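You operate a simulated robot arm through the tools that you are given. There is no shell and no other tool.

The job below is to be done with a simulated robot arm. You get a single attempt, and the scene is never put back.

TASK
Pack housings 27 and 56 in the blue crate, fit its lid and close both its latches.
Fine: one housing a cell.

The check looks at the end state, three seconds after you hand in, the way a careful person would. Anything else that was tipped, shoved, dropped, spilled or broken makes it a failure. A push-on lid holds only when it is set on centred and level and pressed home; a screw cap is set on level and turned clockwise until tight.

THE ROBOT
A 7-joint arm with a two-finger parallel gripper, fixed in place. Base frame: the origin is at the foot of the arm, x ahead of it, y to its left, z up; the work surface is at about z = 860. Lengths are in mm, angles in rad, forces in N, time in s.
With the tool pointing down near the work surface it reaches from about 400 to 900 mm from the base axis. Its first joint turns from -2.496 to 2.496 rad. Payload 3 kg.
Tool frame: the origin (TCP) lies between the finger pads and is the grasp point; the fingertips stand 30 mm ahead of it; z points along the fingers, y is the line along which they close. Largest opening 94 mm; finger width 28, thickness 10; the body of the gripper, 50 by 96 mm, starts 55 mm behind the TCP.
Orientation is told as [roll, pitch, yaw] about the base's x, y, z axes, in that order, counted from this pose: with the fingers straight down and closing along the base's y, the tool's x points along the base's -x, its y along +y and its z along -z.

THE INTERFACE
- The arm moves only by the tool play_rows. Its argument "targets" is one flat list of numbers, 6 for each row, row after row: the shift along the base's x, y, z in mm, then the turn, a rotation vector about the base's x, y, z in rad. In form: [x, y, z, ax, ay, az, x, y, z, ax, ay, az, ...]. A call has 1 to 20 rows; each row is the pose to reach, as a shift and turn from the pose commanded when the call began. "hand" is the closure in counts, from 0 (fully open) to 255 (shut), set as the call begins (left out, the last holds). Rows are played at 5 a second. More than 50 mm and 0.15 rad between two rows, or a gripper value outside its range, and nothing of the call is played. A pose out of reach is approached as far as the arm can. The call stops where the force on the tool passes 90 N (or 10 N more than at its start, if that is more) or the arm is blocked; 0.2 s more then pass. Each finger travels about 72 mm/s and halts on what it meets, pressing with about 24 N; the grip force reading is that of the motor and also rises with nothing between the fingers. The clock runs only during rows and for 0.2 s after the last one: add rows that repeat a pose to give the fingers time. It gives the time, the measured TCP pose, the force on the tool (base axes), the opening and the grip force at its end, in the units of the frame above (readings bear some noise), with the torque about the TCP (base axes, N m) and any sound that the robot's microphone picked up.
- Cameras (640 x 400 px; columns grow to the right, rows downward): "scene" is fixed at [398.7, -500.7, 1476.8]; the picture's right is [0.97, -0.24, 0.00], its down [-0.13, -0.53, -0.84] and it looks along [0.20, 0.81, -0.55] (base axes); focal length 276 px, centre (320, 200). "wrist" rides on the gripper at [76, 14, -103] in the tool frame; the picture's right is [-0.18, 0.98, 0.00], its down [-0.75, -0.14, -0.64] and it looks along [-0.63, -0.12, 0.77] (tool axes); focal length 243 px, centre (320, 200). There is no depth. A picture from a camera that has moved, and an enlarged one, comes with that camera's place and axes in the base frame and with its lens.
- capture(camera): a new picture of that camera. It takes no simulated time.
- close_up(camera, box): a new picture of the part [left, top, right, bottom] of that camera's present view, enlarged. It takes no simulated time.
- job_done(): hands the job in; it is judged then, once.

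Places have to be worked out from the pictures, the camera data and where the tool is seen. Open the gripper and draw the arm clear of the work before you hand the job in, unless the task says otherwise.

The tools are called after "Request:" as a command line: name --argument value ..., lists and objects as JSON in quotes. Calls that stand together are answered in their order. play_rows: Moves the arm, as the interface text tells. Its arguments: {"type":"object","properties":{"targets":{"type":"array","items":{"type":"number"}},"hand":{"type":"number"}},"required":["targets"]} The other tools are called the same way: capture (camera) takes a picture; close_up (camera, box) takes an enlarged picture of a part of a camera's view; job_done () hands the job in.

At the start:

```text
clock: 0.0
tcp_pos: [457.9, 301.1, 1310.4]
orientation: [-0.001, 0.001, 0.0]
wrist_force: [1.0, -0.8, -0.1]
torque: [0.03, 0.01, 0.01]
width: 94.1
gripper_force: 0.0
```

scene: 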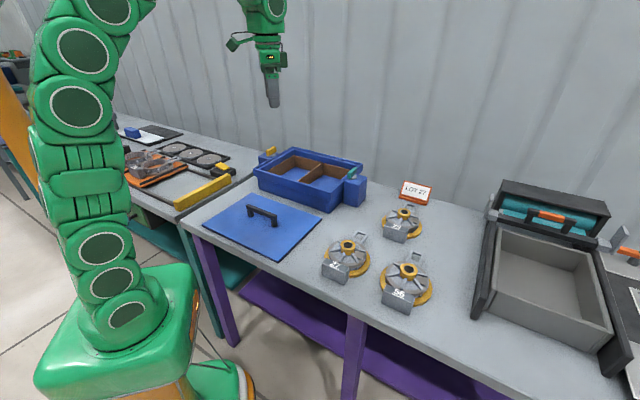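
wrist: 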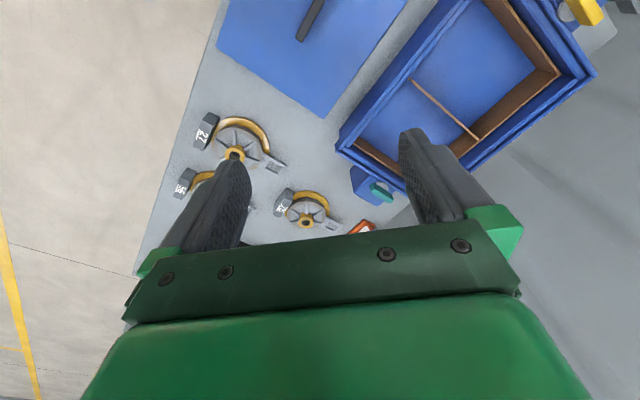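

I start by looking closer at the crate, the lid and the housings before any motion.

Request:
close_up --camera "scene" --box '[240, 130, 380, 220]'

Request:
close_up --camera "scene" --box '[310, 170, 450, 310]'

Request:
close_up --camera "scene" --box '[190, 180, 330, 270]'

Request:
close_up --camera "wrist" --box '[160, 0, 640, 250]'

```text
4.44 times, centred on (310, 175) of scene
camera zoom: at [398.7, -500.7, 1476.8], right [0.97, -0.24, 0.0], down [-0.13, -0.53, -0.84], along [0.2, 0.81, -0.55], focal length 1228 px, centre (364, 311)
```

zoom: 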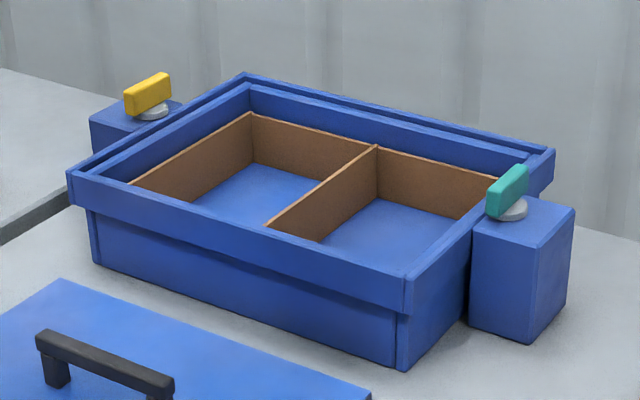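

```text
2.86 times, centred on (380, 240) of scene
camera zoom: at [398.7, -500.7, 1476.8], right [0.97, -0.24, 0.0], down [-0.13, -0.53, -0.84], along [0.2, 0.81, -0.55], focal length 789 px, centre (149, 86)
```

zoom: 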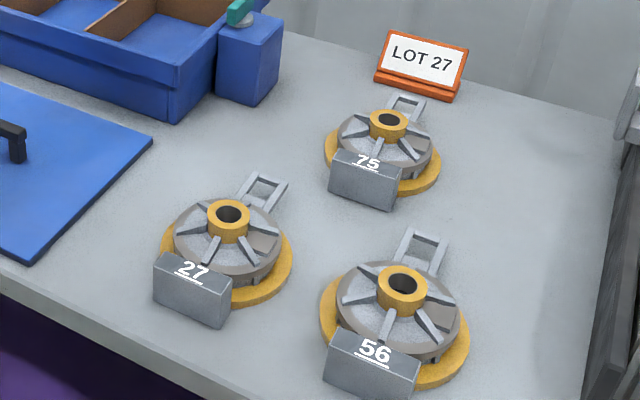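

```text
4.44 times, centred on (260, 225) of scene
camera zoom: at [398.7, -500.7, 1476.8], right [0.97, -0.24, 0.0], down [-0.13, -0.53, -0.84], along [0.2, 0.81, -0.55], focal length 1228 px, centre (587, 89)
```

zoom: 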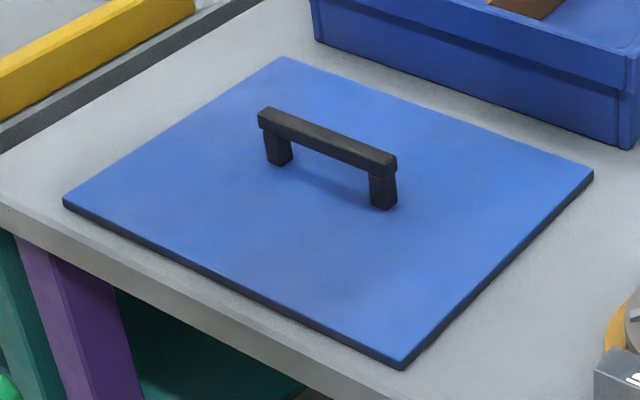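

```text
1.33 times, centred on (400, 125) of wrist
camera zoom: at [383.4, 314.7, 1414.1], right [0.18, 0.98, 0.0], down [0.75, -0.14, 0.64], along [0.63, -0.12, -0.77], focal length 324 px, centre (213, 300)
```

zoom: 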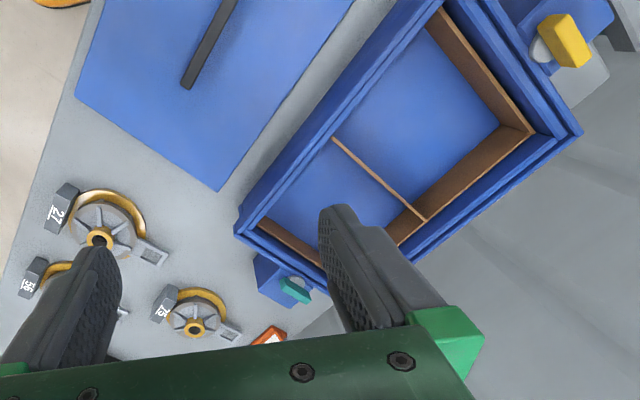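

The crate stands about 45° to the base, with its lid lying in front of it. Housing 27 looks to be near (625, 75) and housing 56 near (755, -55). I move lower over housing 27 for a better view.

Request:
play_rows --targets '[10, -28, -31, 0, 0, 0, 20, -57, -63, 0, 0, 0, 31, -85, -95, 0, 0, 0, 41, -114, -126, 0, 0, 0, 52, -142, -158, 0, 0, 0, 62, -171, -190, 0, 0, 0, 62, -171, -190, 0, 0, 0]' --hand 0

Request:
capture --camera "wrist"

Request:
close_up --camera "wrist" --box '[200, 60, 440, 210]'

```text
clock: 1.6
tcp_pos: [519.4, 129.9, 1123.0]
orientation: [-0.001, -0.001, -0.001]
wrist_force: [1.0, -0.2, -0.2]
torque: [0.01, 0.0, -0.02]
width: 93.9
gripper_force: 0.0
```

```text
taken
camera wrist: at [445.0, 143.3, 1225.9], right [0.18, 0.98, 0.0], down [0.75, -0.14, 0.64], along [0.63, -0.12, -0.77], focal length 243 px, centre (320, 200)
```

wrist: 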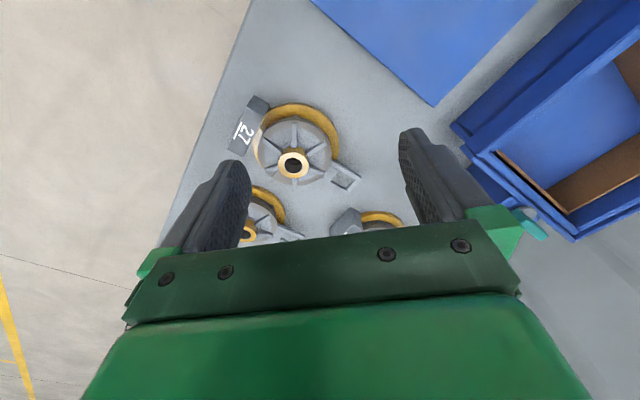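

```text
2.67 times, centred on (320, 135) of wrist
camera zoom: at [445.0, 143.3, 1225.9], right [0.18, 0.98, 0.0], down [0.75, -0.14, 0.64], along [0.63, -0.12, -0.77], focal length 647 px, centre (320, 373)
```

zoom: 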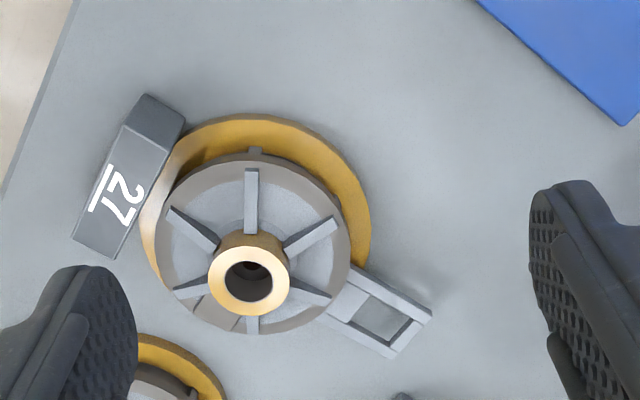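

The zoomed wrist picture puts the boss of housing 27 near (625, 70) at z≈918. I zoom further on the boss, on the label and lug, and on the crate, to get sizes and heights.

Request:
close_up --camera "scene" --box '[315, 225, 379, 289]'

Request:
close_up --camera "wrist" --box '[220, 85, 364, 205]'

Request:
close_up --camera "scene" --box '[370, 240, 440, 310]'

Request:
close_up --camera "scene" --box '[335, 150, 385, 210]'

Request:
close_up --camera "scene" --box '[250, 140, 300, 190]'

```text
6.25 times, centred on (347, 257) of scene
camera zoom: at [398.7, -500.7, 1476.8], right [0.97, -0.24, 0.0], down [-0.13, -0.53, -0.84], along [0.2, 0.81, -0.55], focal length 1726 px, centre (151, -156)
```

zoom: 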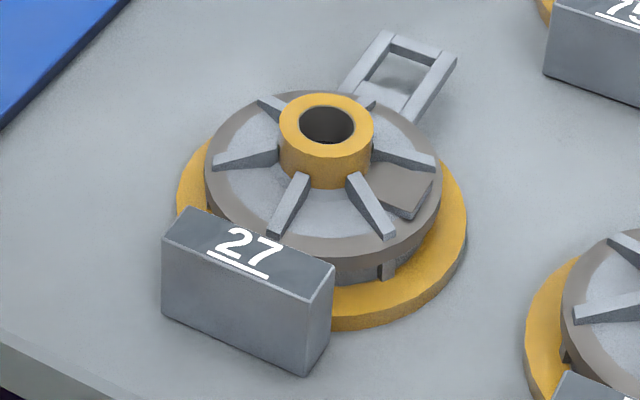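

```text
3.33 times, centred on (292, 145) of wrist
camera zoom: at [445.0, 143.3, 1225.9], right [0.18, 0.98, 0.0], down [0.75, -0.14, 0.64], along [0.63, -0.12, -0.77], focal length 809 px, centre (413, 383)
```

zoom: 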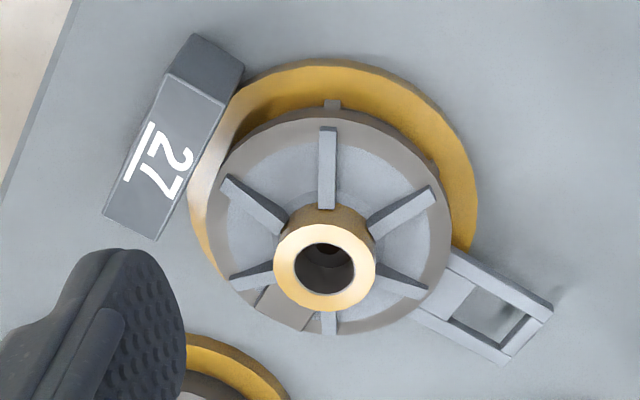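

```text
5.71 times, centred on (405, 275) of scene
camera zoom: at [398.7, -500.7, 1476.8], right [0.97, -0.24, 0.0], down [-0.13, -0.53, -0.84], along [0.2, 0.81, -0.55], focal length 1578 px, centre (-166, -229)
```

zoom: 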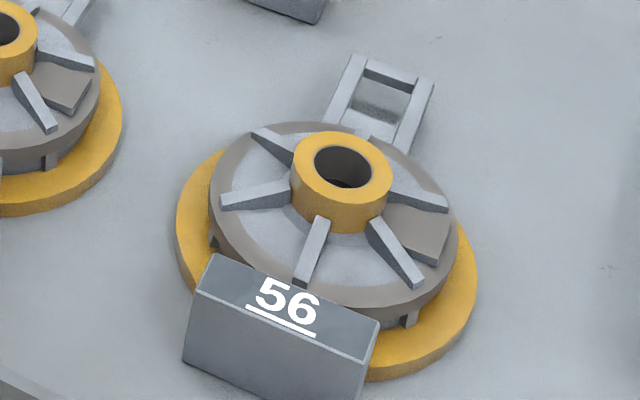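

```text
6.67 times, centred on (360, 180) of scene
camera zoom: at [398.7, -500.7, 1476.8], right [0.97, -0.24, 0.0], down [-0.13, -0.53, -0.84], along [0.2, 0.81, -0.55], focal length 1841 px, centre (53, 333)
```

zoom: 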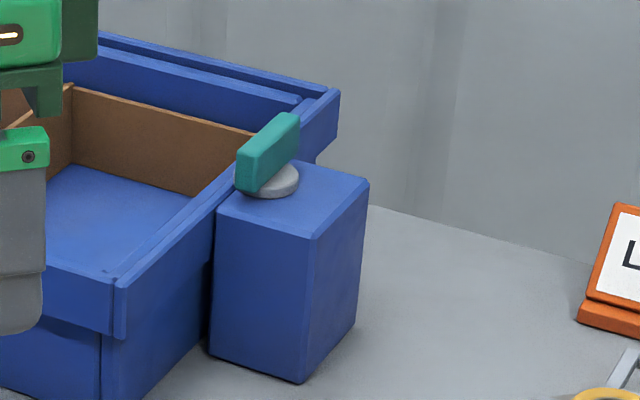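

```text
8.00 times, centred on (275, 165) of scene
camera zoom: at [398.7, -500.7, 1476.8], right [0.97, -0.24, 0.0], down [-0.13, -0.53, -0.84], along [0.2, 0.81, -0.55], focal length 2210 px, centre (680, 480)
```

zoom: 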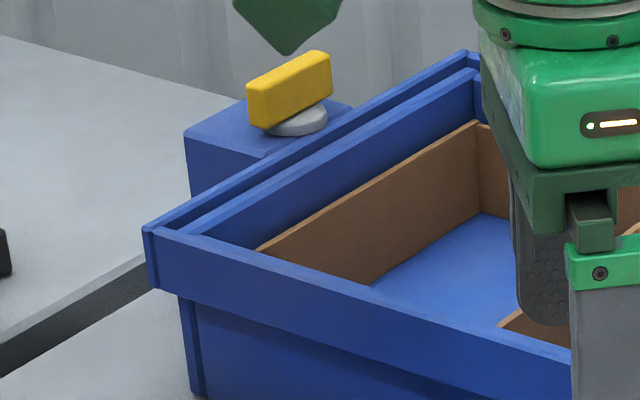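

The boss stands about 12 mm above its ribs, so it looks like the place to grip. I now go above the crate, turned 45° to line up with it, to measure its cells, rim and latches.

Request:
play_rows --targets '[4, 30, 11, 0, 0, 0.0654, 8, 60, 21, 0, 0, 0.131, 12, 89, 32, 0, 0, 0.196, 16, 119, 42, 0, 0, 0.262, 20, 149, 53, 0, 0, 0.327, 24, 179, 64, 0, 0, 0.393, 28, 208, 74, 0, 0, 0.458, 32, 238, 85, 0, 0, 0.524, 36, 268, 95, 0, 0, 0.589, 40, 298, 106, 0, 0, 0.654, 44, 327, 116, 0, 0, 0.72, 48, 357, 127, 0, 0, 0.785, 48, 357, 127, 0, 0, 0.785]'

Request:
capture --camera "wrist"

Request:
close_up --camera "wrist" --box '[140, 0, 480, 220]'

```text
clock: 4.4
tcp_pos: [548.2, 480.2, 1229.7]
orientation: [0.001, 0.0, 0.785]
wrist_force: [0.4, 0.1, -0.2]
torque: [0.0, 0.0, 0.04]
width: 93.9
gripper_force: 0.0
out of reach, approached as far as the arm can: row 11, 12, 13
```

```text
taken
camera wrist: at [485.7, 434.9, 1332.1], right [-0.56, 0.83, 0.0], down [0.63, 0.43, 0.64], along [0.53, 0.36, -0.77], focal length 243 px, centre (320, 200)
```

wrist: 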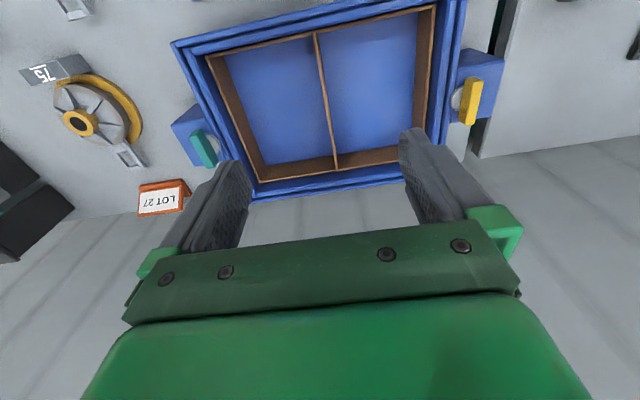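

```text
1.82 times, centred on (310, 110) of wrist
camera zoom: at [485.7, 434.9, 1332.1], right [-0.56, 0.83, 0.0], down [0.63, 0.43, 0.64], along [0.53, 0.36, -0.77], focal length 441 px, centre (338, 364)
```

zoom: 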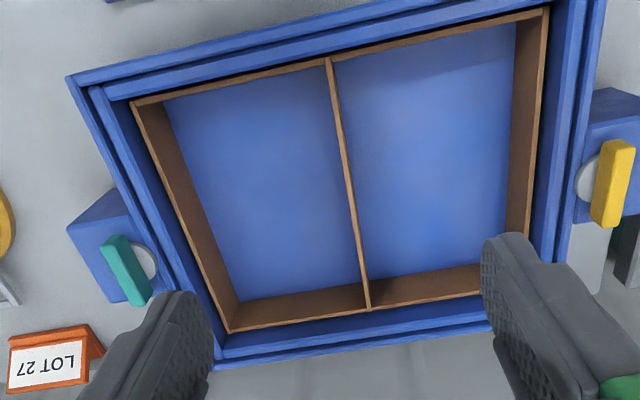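

The crate lies at 45°. Its cells measure about 157 × 225 mm inside, with centres near (659, 474) on the teal side and (545, 588) on the yellow side. The wall tops are at z≈922 and the rim at about 963. I go back over housing 27 with the tool turned to -45°, so the fingers close along the housing's own axis.

Request:
play_rows --targets '[4, -32, -11, 0, 0, -0.131, 9, -65, -22, 0, 0, -0.262, 13, -98, -32, 0, 0, -0.393, 17, -130, -43, 0, 0, -0.524, 22, -163, -54, 0, 0, -0.654, 26, -195, -65, 0, 0, -0.785, 30, -228, -76, 0, 0, -0.916, 35, -260, -87, 0, 0, -1.047, 39, -293, -97, 0, 0, -1.178, 43, -325, -108, 0, 0, -1.309, 48, -358, -119, 0, 0, -1.44, 52, -390, -130, 0, 0, -1.57, 52, -390, -130, 0, 0, -1.57]'

Request:
capture --camera "wrist"

Request:
close_up --camera "wrist" --box '[220, 50, 420, 230]'

```text
clock: 7.2
tcp_pos: [599.8, 86.2, 1099.5]
orientation: [0.0, 0.0, -0.789]
wrist_force: [0.3, 0.2, 0.9]
torque: [0.03, 0.02, -0.02]
width: 93.7
gripper_force: 0.0
```

```text
taken
camera wrist: at [557.1, 150.8, 1202.3], right [0.83, 0.56, 0.0], down [0.43, -0.63, 0.64], along [0.36, -0.53, -0.77], focal length 243 px, centre (320, 200)
```

wrist: 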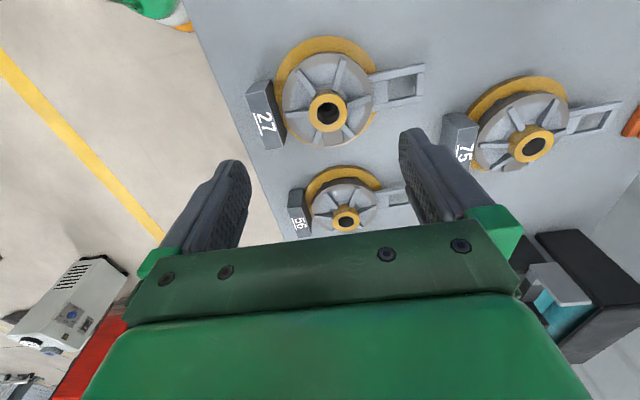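

```text
2.22 times, centred on (320, 140) of wrist
camera zoom: at [557.1, 150.8, 1202.3], right [0.83, 0.56, 0.0], down [0.43, -0.63, 0.64], along [0.36, -0.53, -0.77], focal length 539 px, centre (320, 333)
```

zoom: 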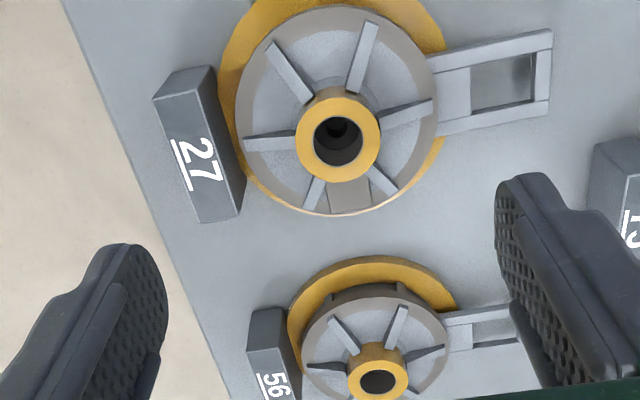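

The three views agree: housing 27's boss is at about (623.7, 70.2), top z≈918.5, with its axis at 44.5°, the lug end 120 mm ahead and the label block 92 mm behind. I close the fingers partway and come to 40 mm above the boss to check the centring.

Request:
play_rows --targets '[8, -5, -30, 0, 0, 0, 16, -11, -60, 0, 0, 0, 24, -16, -90, 0, 0, -0.005, 24, -16, -114, 0, 0, -0.005, 24, -16, -114, 0, 0, -0.005]' --hand 75

Request:
capture --camera "wrist"

Request:
close_up --camera "wrist" --box '[220, 50, 420, 230]'

Request:
close_up --camera "scene" --box '[305, 205, 389, 289]'

```text
clock: 8.4
tcp_pos: [624.4, 71.3, 986.2]
orientation: [-0.001, -0.002, -0.79]
wrist_force: [0.1, 0.2, -0.2]
torque: [-0.03, -0.03, 0.0]
width: 66.2
gripper_force: 0.1
```

```text
taken
camera wrist: at [581.6, 135.7, 1088.3], right [0.83, 0.56, 0.0], down [0.43, -0.63, 0.64], along [0.36, -0.53, -0.77], focal length 243 px, centre (320, 200)
```

wrist: 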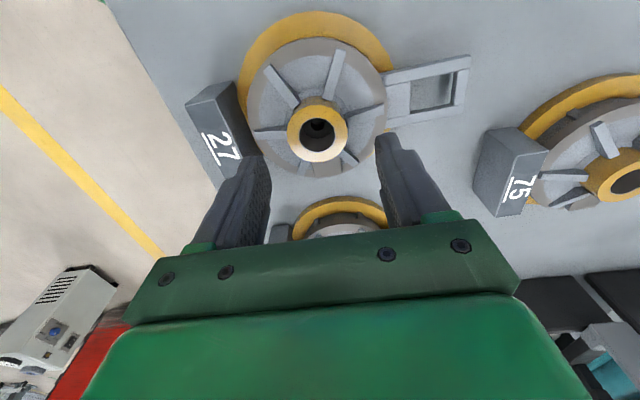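

```text
2.22 times, centred on (320, 140) of wrist
camera zoom: at [581.6, 135.7, 1088.3], right [0.83, 0.56, 0.0], down [0.43, -0.63, 0.64], along [0.36, -0.53, -0.77], focal length 539 px, centre (320, 333)
```

zoom: 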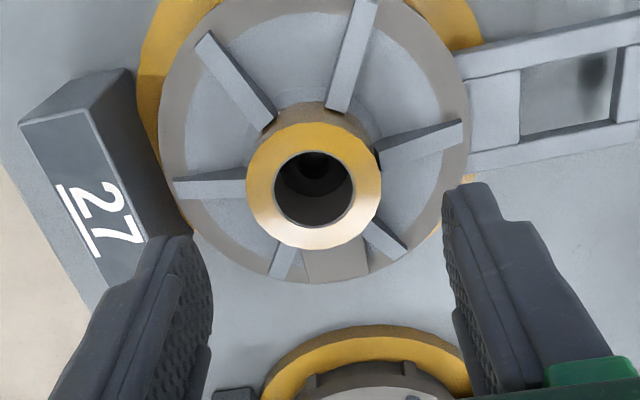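

```text
4.76 times, centred on (347, 247) of scene
camera zoom: at [398.7, -500.7, 1476.8], right [0.97, -0.24, 0.0], down [-0.13, -0.53, -0.84], along [0.2, 0.81, -0.55], focal length 1315 px, centre (191, -24)
```

zoom: 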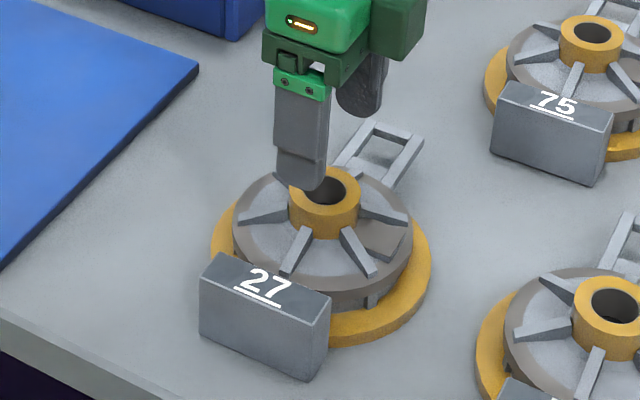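

The boss is at (624.2, 69.8), about 1 mm from the tool axis. I shift 1 mm and go down until the fingertips are about 12 mm below the boss top, just above the ribs.

Request:
play_rows --targets '[0, -1, -16, 0, 0, 0, 0, -1, -32, 0, 0, 0, 0, -1, -42, 0, 0, 0, 0, -1, -47, 0, 0, 0, 0, -1, -50, 0, 0, 0, 0, -1, -50, 0, 0, 0]' --hand 75

Request:
capture --camera "wrist"

Request:
close_up --camera "scene" --box '[320, 225, 370, 275]'

Request:
close_up --camera "wrist" --box '[230, 80, 410, 220]'

```text
clock: 9.8
tcp_pos: [623.7, 71.4, 935.0]
orientation: [-0.001, 0.0, -0.792]
wrist_force: [-0.2, 0.7, 0.1]
torque: [0.02, -0.03, 0.0]
width: 66.0
gripper_force: 0.0
```

```text
taken
camera wrist: at [580.8, 135.8, 1036.9], right [0.83, 0.56, 0.0], down [0.43, -0.63, 0.64], along [0.36, -0.53, -0.77], focal length 243 px, centre (320, 200)
```

wrist: 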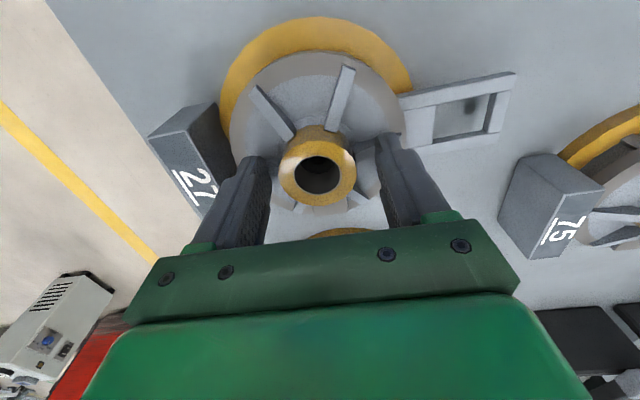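

```text
8.00 times, centred on (345, 250) of scene
camera zoom: at [398.7, -500.7, 1476.8], right [0.97, -0.24, 0.0], down [-0.13, -0.53, -0.84], along [0.2, 0.81, -0.55], focal length 2210 px, centre (120, -200)
```

zoom: 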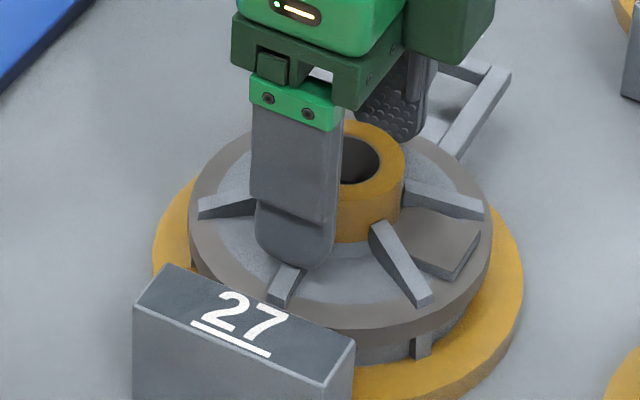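

```text
2.86 times, centred on (320, 150) of wrist
camera zoom: at [580.8, 135.8, 1036.9], right [0.83, 0.56, 0.0], down [0.43, -0.63, 0.64], along [0.36, -0.53, -0.77], focal length 693 px, centre (320, 343)
```

zoom: 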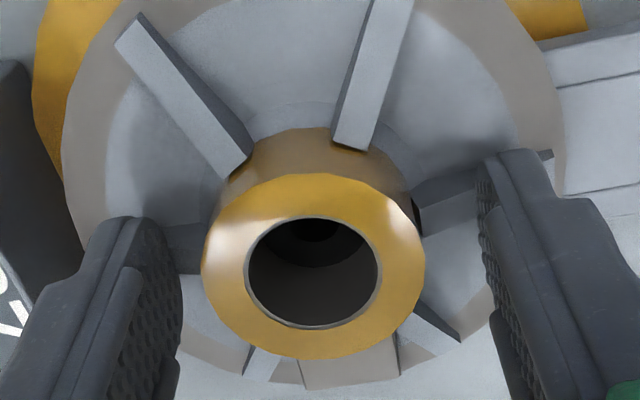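

The fingertips straddle the boss with no contact (z=935). I close the hand.

Request:
play_rows --targets '[0, 0, 0, 0, 0, 0, 0, 0, 0, 0, 0, 0, 0, 0, 0, 0, 0, 0, 0, 0, 0, 0, 0, 0, 0, 0, 0, 0, 0, 0]' --hand 255

Request:
close_up --camera "wrist" --box '[230, 80, 410, 220]'

Request:
close_up --camera "scene" --box '[320, 225, 370, 275]'

```text
clock: 11.0
tcp_pos: [623.1, 72.2, 933.7]
orientation: [0.0, -0.001, -0.791]
wrist_force: [-0.8, -0.8, -0.1]
torque: [0.1, -0.12, 0.03]
width: 43.2
gripper_force: 23.6
```

```text
2.86 times, centred on (320, 150) of wrist
camera zoom: at [580.8, 135.7, 1036.9], right [0.83, 0.56, 0.0], down [0.43, -0.63, 0.64], along [0.36, -0.53, -0.77], focal length 693 px, centre (320, 343)
```

zoom: 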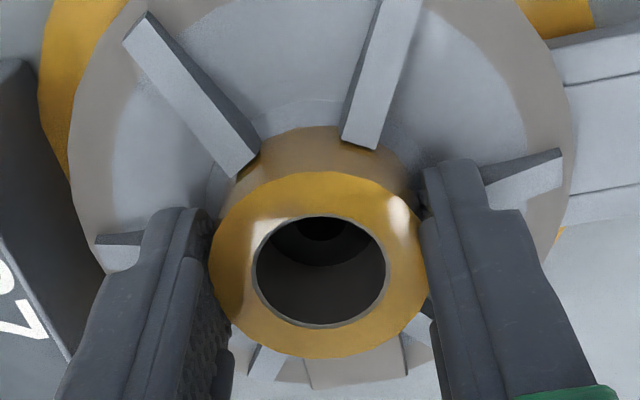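

```text
8.00 times, centred on (345, 250) of scene
camera zoom: at [398.7, -500.7, 1476.8], right [0.97, -0.24, 0.0], down [-0.13, -0.53, -0.84], along [0.2, 0.81, -0.55], focal length 2210 px, centre (120, -200)
```

zoom: 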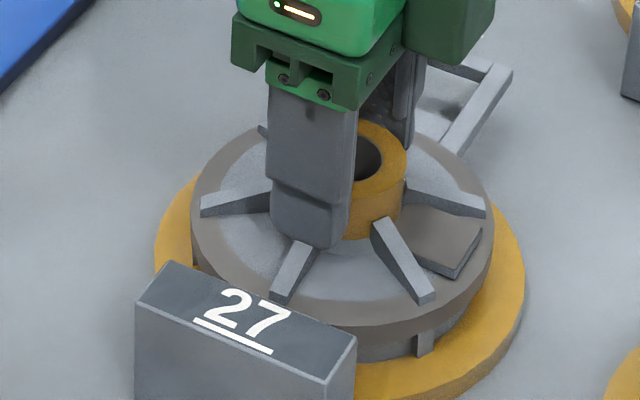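

The boss is gripped (43 mm, 24 N). I lift 15 mm and check that the housing hangs level and does not slip.

Request:
play_rows --targets '[0, 0, 3, 0, 0, 0, 0, 0, 8, 0, 0, 0, 0, 0, 15, 0, 0, 0, 0, 0, 15, 0, 0, 0]'

Request:
close_up --camera "scene" --box '[305, 205, 389, 289]'

Request:
close_up --camera "wrist" --box '[160, 20, 480, 220]'

```text
clock: 12.0
tcp_pos: [623.5, 70.6, 950.0]
orientation: [-0.001, 0.0, -0.79]
wrist_force: [-0.8, -0.1, -4.0]
torque: [0.06, -0.04, -0.01]
width: 43.4
gripper_force: 23.6
```

```text
4.76 times, centred on (347, 247) of scene
camera zoom: at [398.7, -500.7, 1476.8], right [0.97, -0.24, 0.0], down [-0.13, -0.53, -0.84], along [0.2, 0.81, -0.55], focal length 1315 px, centre (191, -24)
```

zoom: 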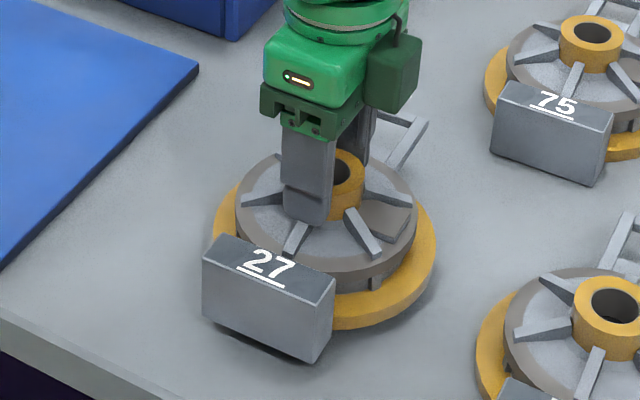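

```text
2.00 times, centred on (320, 120) of wrist
camera zoom: at [581.3, 134.9, 1052.0], right [0.83, 0.56, 0.0], down [0.43, -0.63, 0.64], along [0.36, -0.53, -0.77], focal length 485 px, centre (320, 360)
```

zoom: 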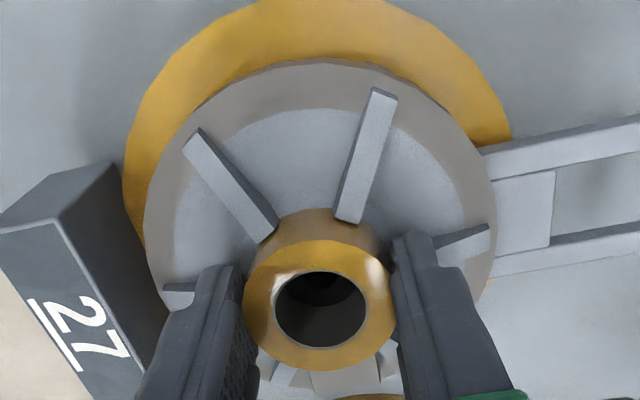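

It weighs about 4 N and hangs level. Before carrying it, I take sharper scene pictures of the crate, while it is unobstructed, to pin down the cells.

Request:
close_up --camera "scene" --box '[250, 143, 314, 193]'

Request:
close_up --camera "scene" --box '[305, 150, 369, 210]'

```text
8.00 times, centred on (282, 168) of scene
camera zoom: at [398.7, -500.7, 1476.8], right [0.97, -0.24, 0.0], down [-0.13, -0.53, -0.84], along [0.2, 0.81, -0.55], focal length 2210 px, centre (624, 456)
```

zoom: 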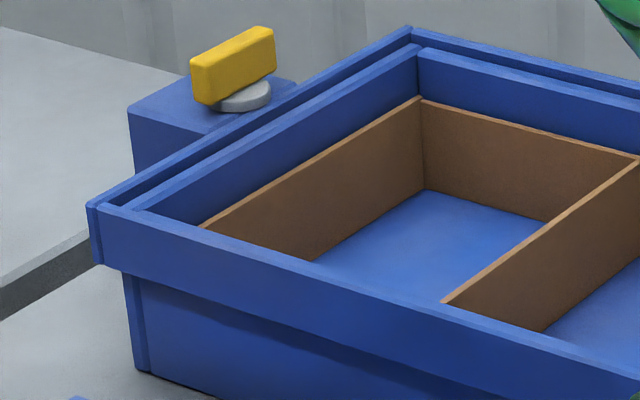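

```text
6.67 times, centred on (337, 180) of scene
camera zoom: at [398.7, -500.7, 1476.8], right [0.97, -0.24, 0.0], down [-0.13, -0.53, -0.84], along [0.2, 0.81, -0.55], focal length 1841 px, centre (207, 333)
```

zoom: 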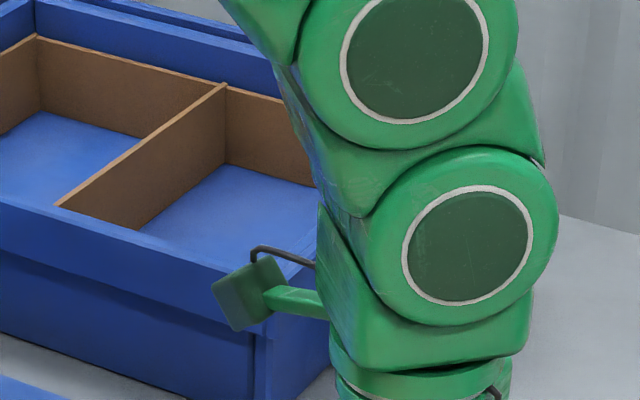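

The wrist view is the more accurate of the two, so I keep its cell figures. I lift to z≈1080 and carry the housing around to the front of the crate, to come in over the front wall well clear of the teal latch.

Request:
play_rows --targets '[0, 0, 20, 0, 0, 0, 0, 0, 46, 0, 0, 0, 0, 0, 72, 0, 0, 0, 0, 0, 98, 0, 0, 0, 0, 0, 124, 0, 0, 0, -6, 15, 130, 0, 0, 0.001, -17, 44, 130, 0, 0, 0.002, -29, 74, 130, 0, 0, 0.004, -40, 103, 130, 0, 0, 0.005, -52, 132, 130, 0, 0, 0.006, -64, 161, 130, 0, 0, 0.007, -75, 191, 130, 0, 0, 0.008, -87, 220, 130, 0, 0, 0.009, -98, 249, 130, 0, 0, 0.009, -103, 264, 130, 0, 0, 0.009, -103, 264, 130, 0, 0, 0.009]'

Request:
capture --camera "wrist"

Request:
capture --camera "scene"

```text
clock: 15.4
tcp_pos: [523.2, 337.9, 1081.0]
orientation: [0.0, 0.0, -0.78]
wrist_force: [-0.1, 0.6, -4.4]
torque: [0.03, -0.03, 0.02]
width: 43.2
gripper_force: 24.2
```

```text
taken
camera wrist: at [478.2, 400.8, 1182.9], right [0.82, 0.57, 0.0], down [0.44, -0.63, 0.64], along [0.36, -0.53, -0.77], focal length 243 px, centre (320, 200)
```

wrist: 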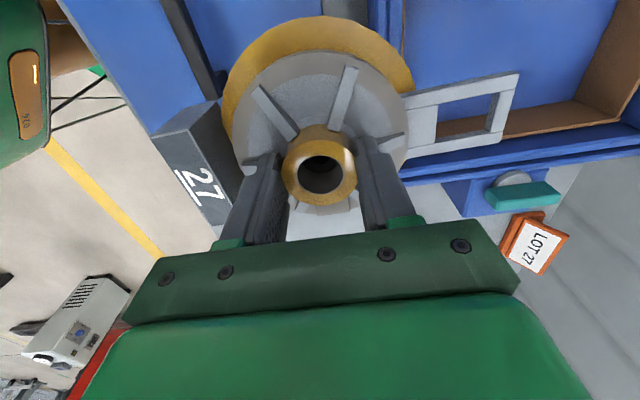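

```text
taken
```

scene: 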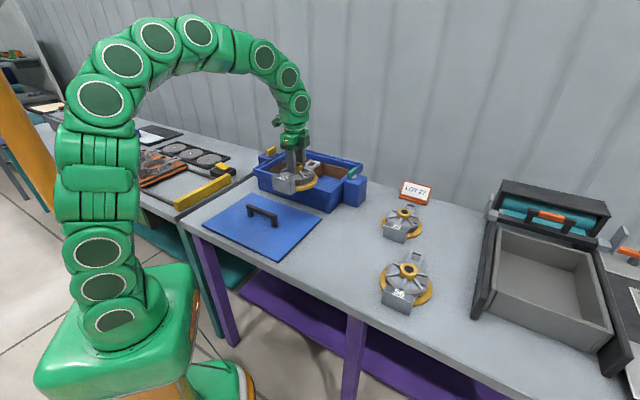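

The housing is held in front of the crate with the teal cell's walls visible to its right. I zoom there to re-measure the cell from this closer place.

Request:
close_up --camera "wrist" --box '[370, 0, 640, 230]'

Request:
close_up --camera "wrist" --box '[160, 0, 440, 220]'

```text
1.74 times, centred on (505, 115) of wrist
camera zoom: at [478.2, 400.8, 1182.9], right [0.82, 0.57, 0.0], down [0.44, -0.63, 0.64], along [0.36, -0.53, -0.77], focal length 422 px, centre (-2, 348)
```

zoom: 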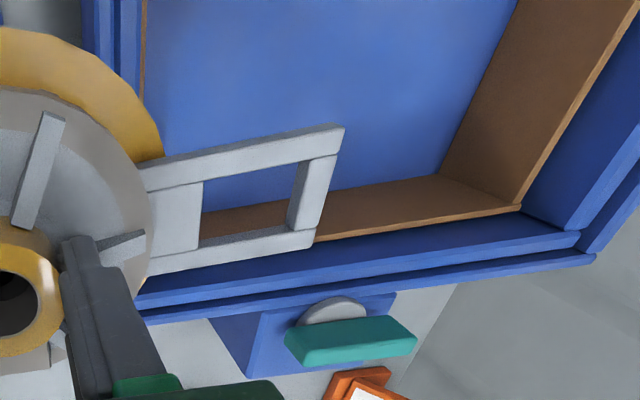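

```text
1.82 times, centred on (300, 110) of wrist
camera zoom: at [478.2, 400.8, 1182.9], right [0.82, 0.57, 0.0], down [0.44, -0.63, 0.64], along [0.36, -0.53, -0.77], focal length 441 px, centre (356, 364)
```

zoom: 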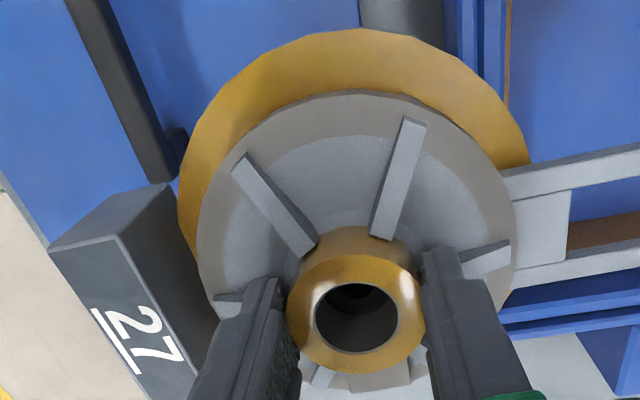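

Views differ by several mm by eye, so I will check the fit directly, by comparing housing and walls at nearly the same height. I carry the housing over the teal cell at this height.

Request:
play_rows --targets '[15, 15, 0, 0, 0, 0, 37, 36, 0, 0, 0, 0, 60, 59, 0, 0, 0, 0, 83, 82, 0, 0, 0, 0, 106, 105, 0, 0, 0, 0, 122, 120, 0, 0, 0, 0, 129, 128, 0, 0, 0, 0, 129, 128, 0, 0, 0, 0]'

Request:
capture --camera "wrist"

Request:
close_up --camera "scene" --box '[245, 120, 375, 215]'

```text
clock: 17.2
tcp_pos: [650.3, 463.5, 1079.6]
orientation: [-0.002, -0.001, -0.783]
wrist_force: [0.2, -0.2, -4.9]
torque: [0.08, -0.05, -0.03]
width: 43.3
gripper_force: 24.1
```

```text
taken
camera wrist: at [607.2, 527.3, 1182.0], right [0.82, 0.57, 0.0], down [0.44, -0.63, 0.64], along [0.36, -0.53, -0.77], focal length 243 px, centre (320, 200)
```

wrist: 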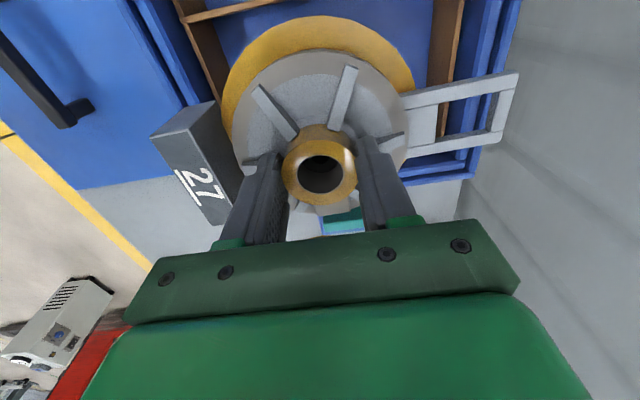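

```text
4.21 times, centred on (310, 168) of scene
camera zoom: at [398.7, -500.7, 1476.8], right [0.97, -0.24, 0.0], down [-0.13, -0.53, -0.84], along [0.2, 0.81, -0.55], focal length 1163 px, centre (362, 337)
```

zoom: 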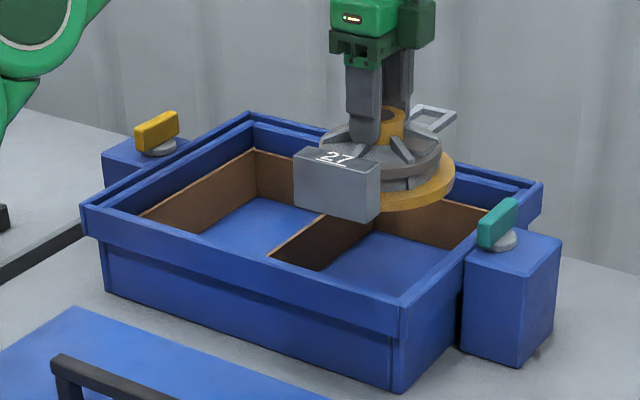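

The housing hangs over the teal cell at 1005 (underside). I zoom into both sides to compare the label and lug ends with the cell's end walls.

Request:
close_up --camera "wrist" --box '[390, 0, 550, 200]'

Request:
close_up --camera "wrist" --box '[120, 0, 300, 230]'

```text
2.00 times, centred on (470, 100) of wrist
camera zoom: at [607.2, 527.3, 1182.0], right [0.82, 0.57, 0.0], down [0.44, -0.63, 0.64], along [0.36, -0.53, -0.77], focal length 485 px, centre (20, 400)
```

zoom: 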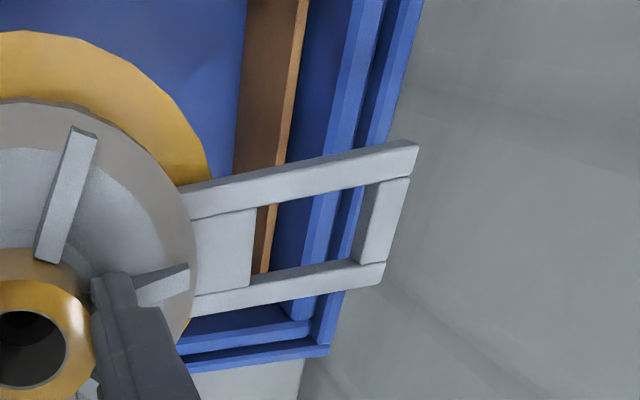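

```text
1.74 times, centred on (210, 115) of wrist
camera zoom: at [607.2, 527.3, 1182.0], right [0.82, 0.57, 0.0], down [0.44, -0.63, 0.64], along [0.36, -0.53, -0.77], focal length 422 px, centre (511, 348)
```

zoom: 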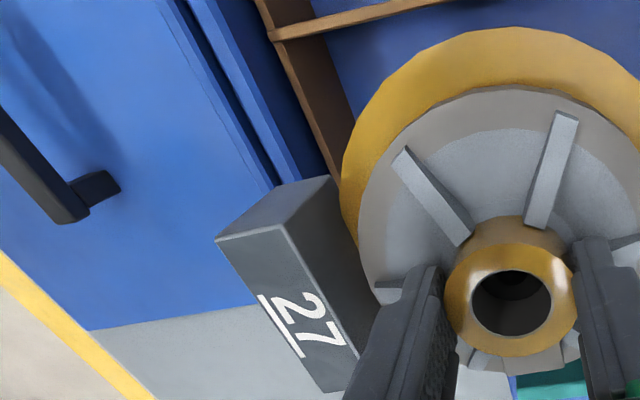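

Eyeballed pixel positions are the weak point, so I take much tighter zooms on the front-wall and back-wall edges.

Request:
close_up --camera "wrist" --box '[425, 0, 515, 60]'

Request:
close_up --camera "wrist" --box '[165, 0, 255, 60]'

Request:
close_up --camera "wrist" --box '[430, 80, 520, 200]'

```text
6.67 times, centred on (470, 30) of wrist
camera zoom: at [607.2, 527.3, 1182.0], right [0.82, 0.57, 0.0], down [0.44, -0.63, 0.64], along [0.36, -0.53, -0.77], focal length 1618 px, centre (-680, 1333)
```

zoom: 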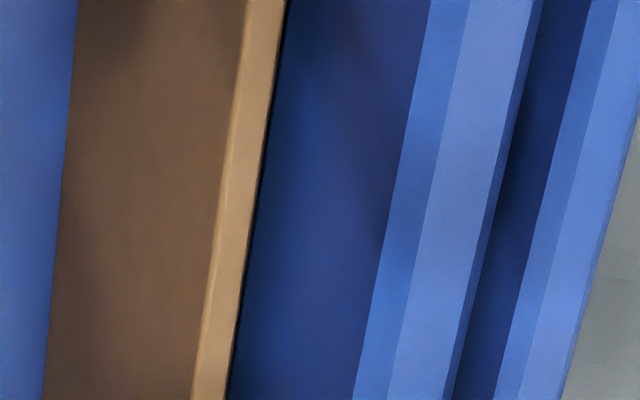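

```text
6.67 times, centred on (210, 30) of wrist
camera zoom: at [607.2, 527.3, 1182.0], right [0.82, 0.57, 0.0], down [0.44, -0.63, 0.64], along [0.36, -0.53, -0.77], focal length 1618 px, centre (1053, 1333)
```

zoom: 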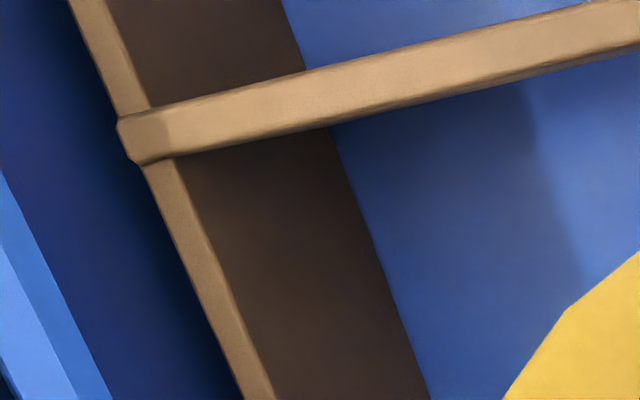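

```text
3.33 times, centred on (475, 140) of wrist
camera zoom: at [607.2, 527.3, 1182.0], right [0.82, 0.57, 0.0], down [0.44, -0.63, 0.64], along [0.36, -0.53, -0.77], focal length 809 px, centre (-197, 400)
```

zoom: 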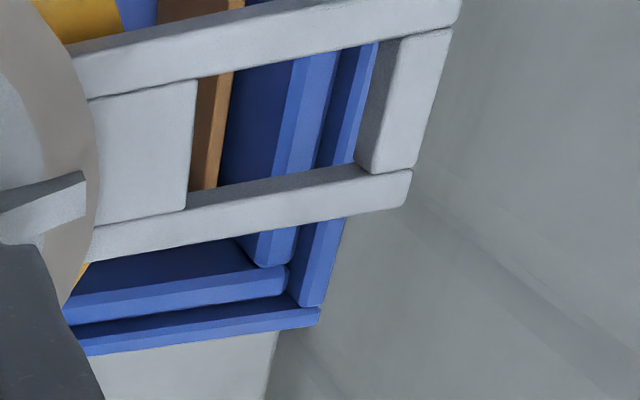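

The tight zooms give the cell's inner length as about 224–229 mm, centred at s=(x+y)/√2≈800.5, with the floor at ≈865 and wall tops at ≈923. The housing is 1–2 mm too far back. I shift it back by 1.5 mm and lower to just above the rim to compare again.

Request:
play_rows --targets '[-1, -1, -15, 0, 0, 0, -1, -1, -30, 0, 0, 0, -1, -1, -38, 0, 0, 0, -1, -1, -38, 0, 0, 0]'

Request:
capture --camera "wrist"

Request:
close_up --camera "wrist" --box '[410, 0, 530, 200]'

Request:
close_up --camera "wrist" --box '[130, 0, 250, 240]'

Request:
close_up --camera "scene" --box '[295, 130, 375, 210]'

```text
clock: 18.2
tcp_pos: [649.3, 462.9, 1042.0]
orientation: [0.0, 0.0, -0.781]
wrist_force: [-0.6, -0.4, -4.1]
torque: [0.03, -0.1, 0.0]
width: 43.3
gripper_force: 23.6
```

```text
taken
camera wrist: at [605.8, 526.3, 1145.5], right [0.82, 0.57, 0.0], down [0.44, -0.63, 0.64], along [0.37, -0.53, -0.77], focal length 243 px, centre (320, 200)
```

wrist: 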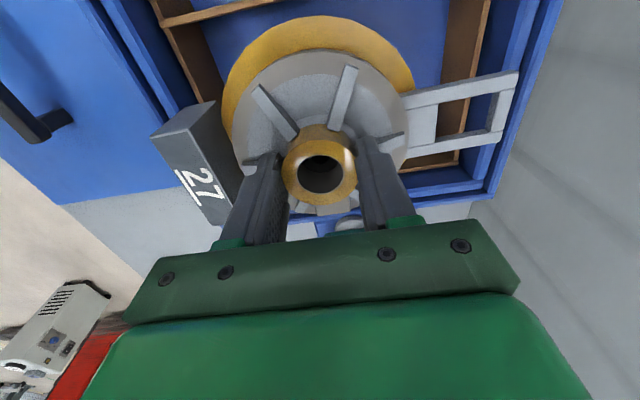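

```text
2.00 times, centred on (470, 100) of wrist
camera zoom: at [605.8, 526.3, 1145.5], right [0.82, 0.57, 0.0], down [0.44, -0.63, 0.64], along [0.37, -0.53, -0.77], focal length 485 px, centre (20, 400)
```

zoom: 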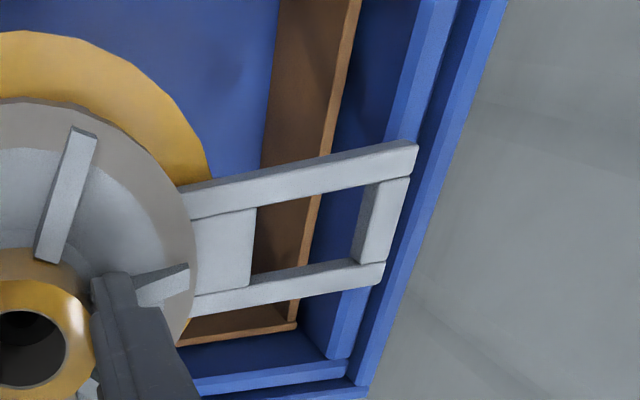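

```text
1.67 times, centred on (190, 120) of wrist
camera zoom: at [605.8, 526.3, 1145.5], right [0.82, 0.57, 0.0], down [0.44, -0.63, 0.64], along [0.37, -0.53, -0.77], focal length 404 px, centre (537, 333)
```

zoom: 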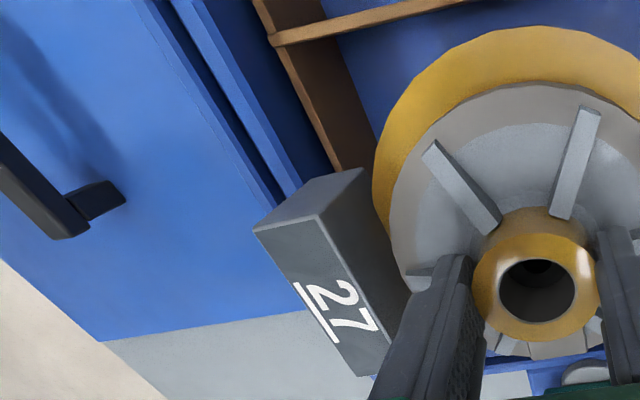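

```text
5.00 times, centred on (335, 170) of scene
camera zoom: at [398.7, -500.7, 1476.8], right [0.97, -0.24, 0.0], down [-0.13, -0.53, -0.84], along [0.2, 0.81, -0.55], focal length 1381 px, centre (245, 350)
```

zoom: 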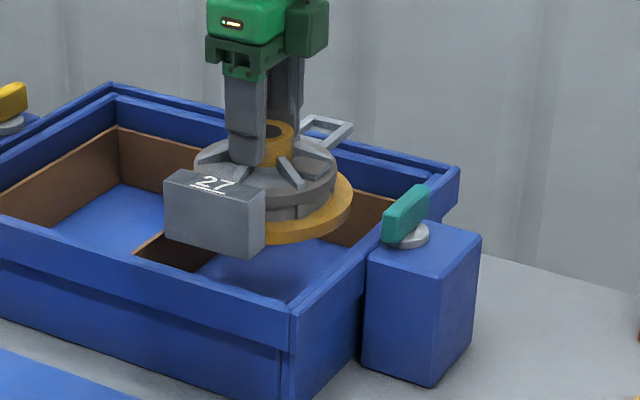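

At the rim level, the lug end clears the back wall by about 9 mm and the label clears the front wall by about 6 mm. Sideways there is about 11 mm on each side. I shift 1.5 mm back and lower into the cell, stopping short of the floor.

Request:
play_rows --targets '[1, 1, -10, 0, 0, 0, 1, 1, -25, 0, 0, 0, 1, 1, -40, 0, 0, 0, 1, 1, -40, 0, 0, 0]'

Request:
close_up --camera "wrist" --box '[130, 0, 530, 240]'

Request:
close_up --camera "scene" --box '[295, 130, 375, 210]'

```text
clock: 19.2
tcp_pos: [648.9, 463.3, 1003.4]
orientation: [0.001, -0.001, -0.781]
wrist_force: [0.7, 0.5, -4.2]
torque: [0.03, -0.04, 0.0]
width: 43.5
gripper_force: 24.4
```

```text
1.60 times, centred on (330, 120) of wrist
camera zoom: at [605.9, 526.6, 1104.9], right [0.82, 0.57, 0.0], down [0.44, -0.63, 0.64], along [0.36, -0.53, -0.77], focal length 388 px, centre (304, 328)
```

zoom: 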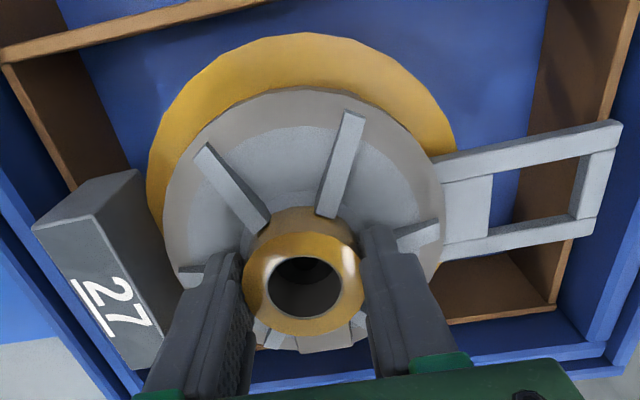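

```text
5.00 times, centred on (335, 170) of scene
camera zoom: at [398.7, -500.7, 1476.8], right [0.97, -0.24, 0.0], down [-0.13, -0.53, -0.84], along [0.2, 0.81, -0.55], focal length 1381 px, centre (245, 350)
```

zoom: 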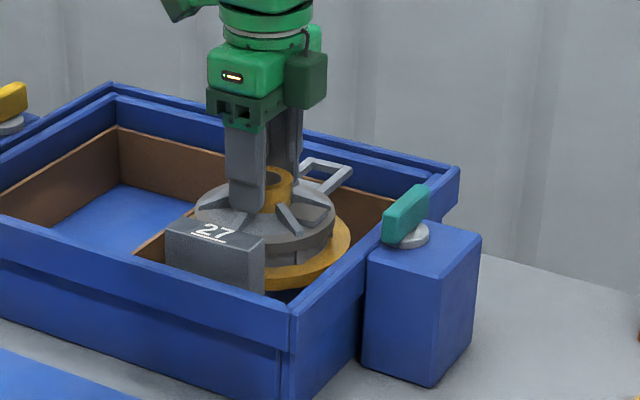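

At wall-top level the gaps are about 10 mm at the lug end, 6 mm at the label end and 11 mm at both sides. I shift 2 mm more toward the back and lower to just above the floor.

Request:
play_rows --targets '[1.5, 1.5, -4, 0, 0, 0, 1.5, 1.5, -18, 0, 0, 0, 1.5, 1.5, -32, 0, 0, 0, 1.5, 1.5, -46, 0, 0, 0, 1.5, 1.5, -55, 0, 0, 0, 1.5, 1.5, -55, 0, 0, 0]'

Request:
close_up --camera "wrist" --box '[130, 0, 530, 240]'

Request:
close_up --camera "scene" --box '[295, 130, 375, 210]'

```text
clock: 20.6
tcp_pos: [651.8, 465.1, 947.3]
orientation: [0.0, 0.0, -0.78]
wrist_force: [0.0, 0.0, -4.0]
torque: [0.02, -0.03, 0.07]
width: 43.5
gripper_force: 24.0
```

```text
1.60 times, centred on (330, 120) of wrist
camera zoom: at [608.0, 528.9, 1050.1], right [0.82, 0.57, 0.0], down [0.44, -0.63, 0.64], along [0.37, -0.53, -0.77], focal length 388 px, centre (304, 328)
```

zoom: 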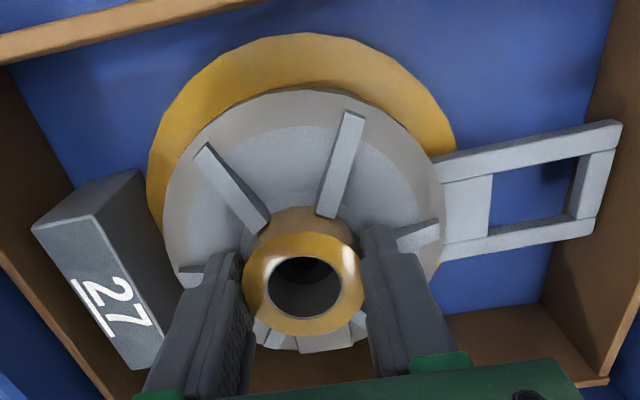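

```text
5.00 times, centred on (335, 170) of scene
camera zoom: at [398.7, -500.7, 1476.8], right [0.97, -0.24, 0.0], down [-0.13, -0.53, -0.84], along [0.2, 0.81, -0.55], focal length 1381 px, centre (245, 350)
```

zoom: 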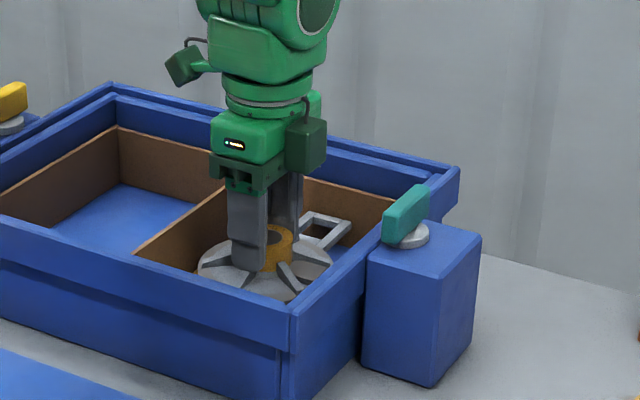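

The housing is inside the cell with even gaps all round. I lower in small steps until the floor takes the weight.

Request:
play_rows --targets '[0, 0, -2, 0, 0, 0, 0, 0, -4, 0, 0, 0, 0, 0, -5, 0, 0, 0, 0, 0, -5, 0, 0, 0]'

```text
clock: 21.6
tcp_pos: [652.5, 466.1, 942.9]
orientation: [0.001, 0.0, -0.78]
wrist_force: [6.5, 4.0, 16.6]
torque: [-0.05, 0.13, -0.04]
width: 43.4
gripper_force: 24.1
```

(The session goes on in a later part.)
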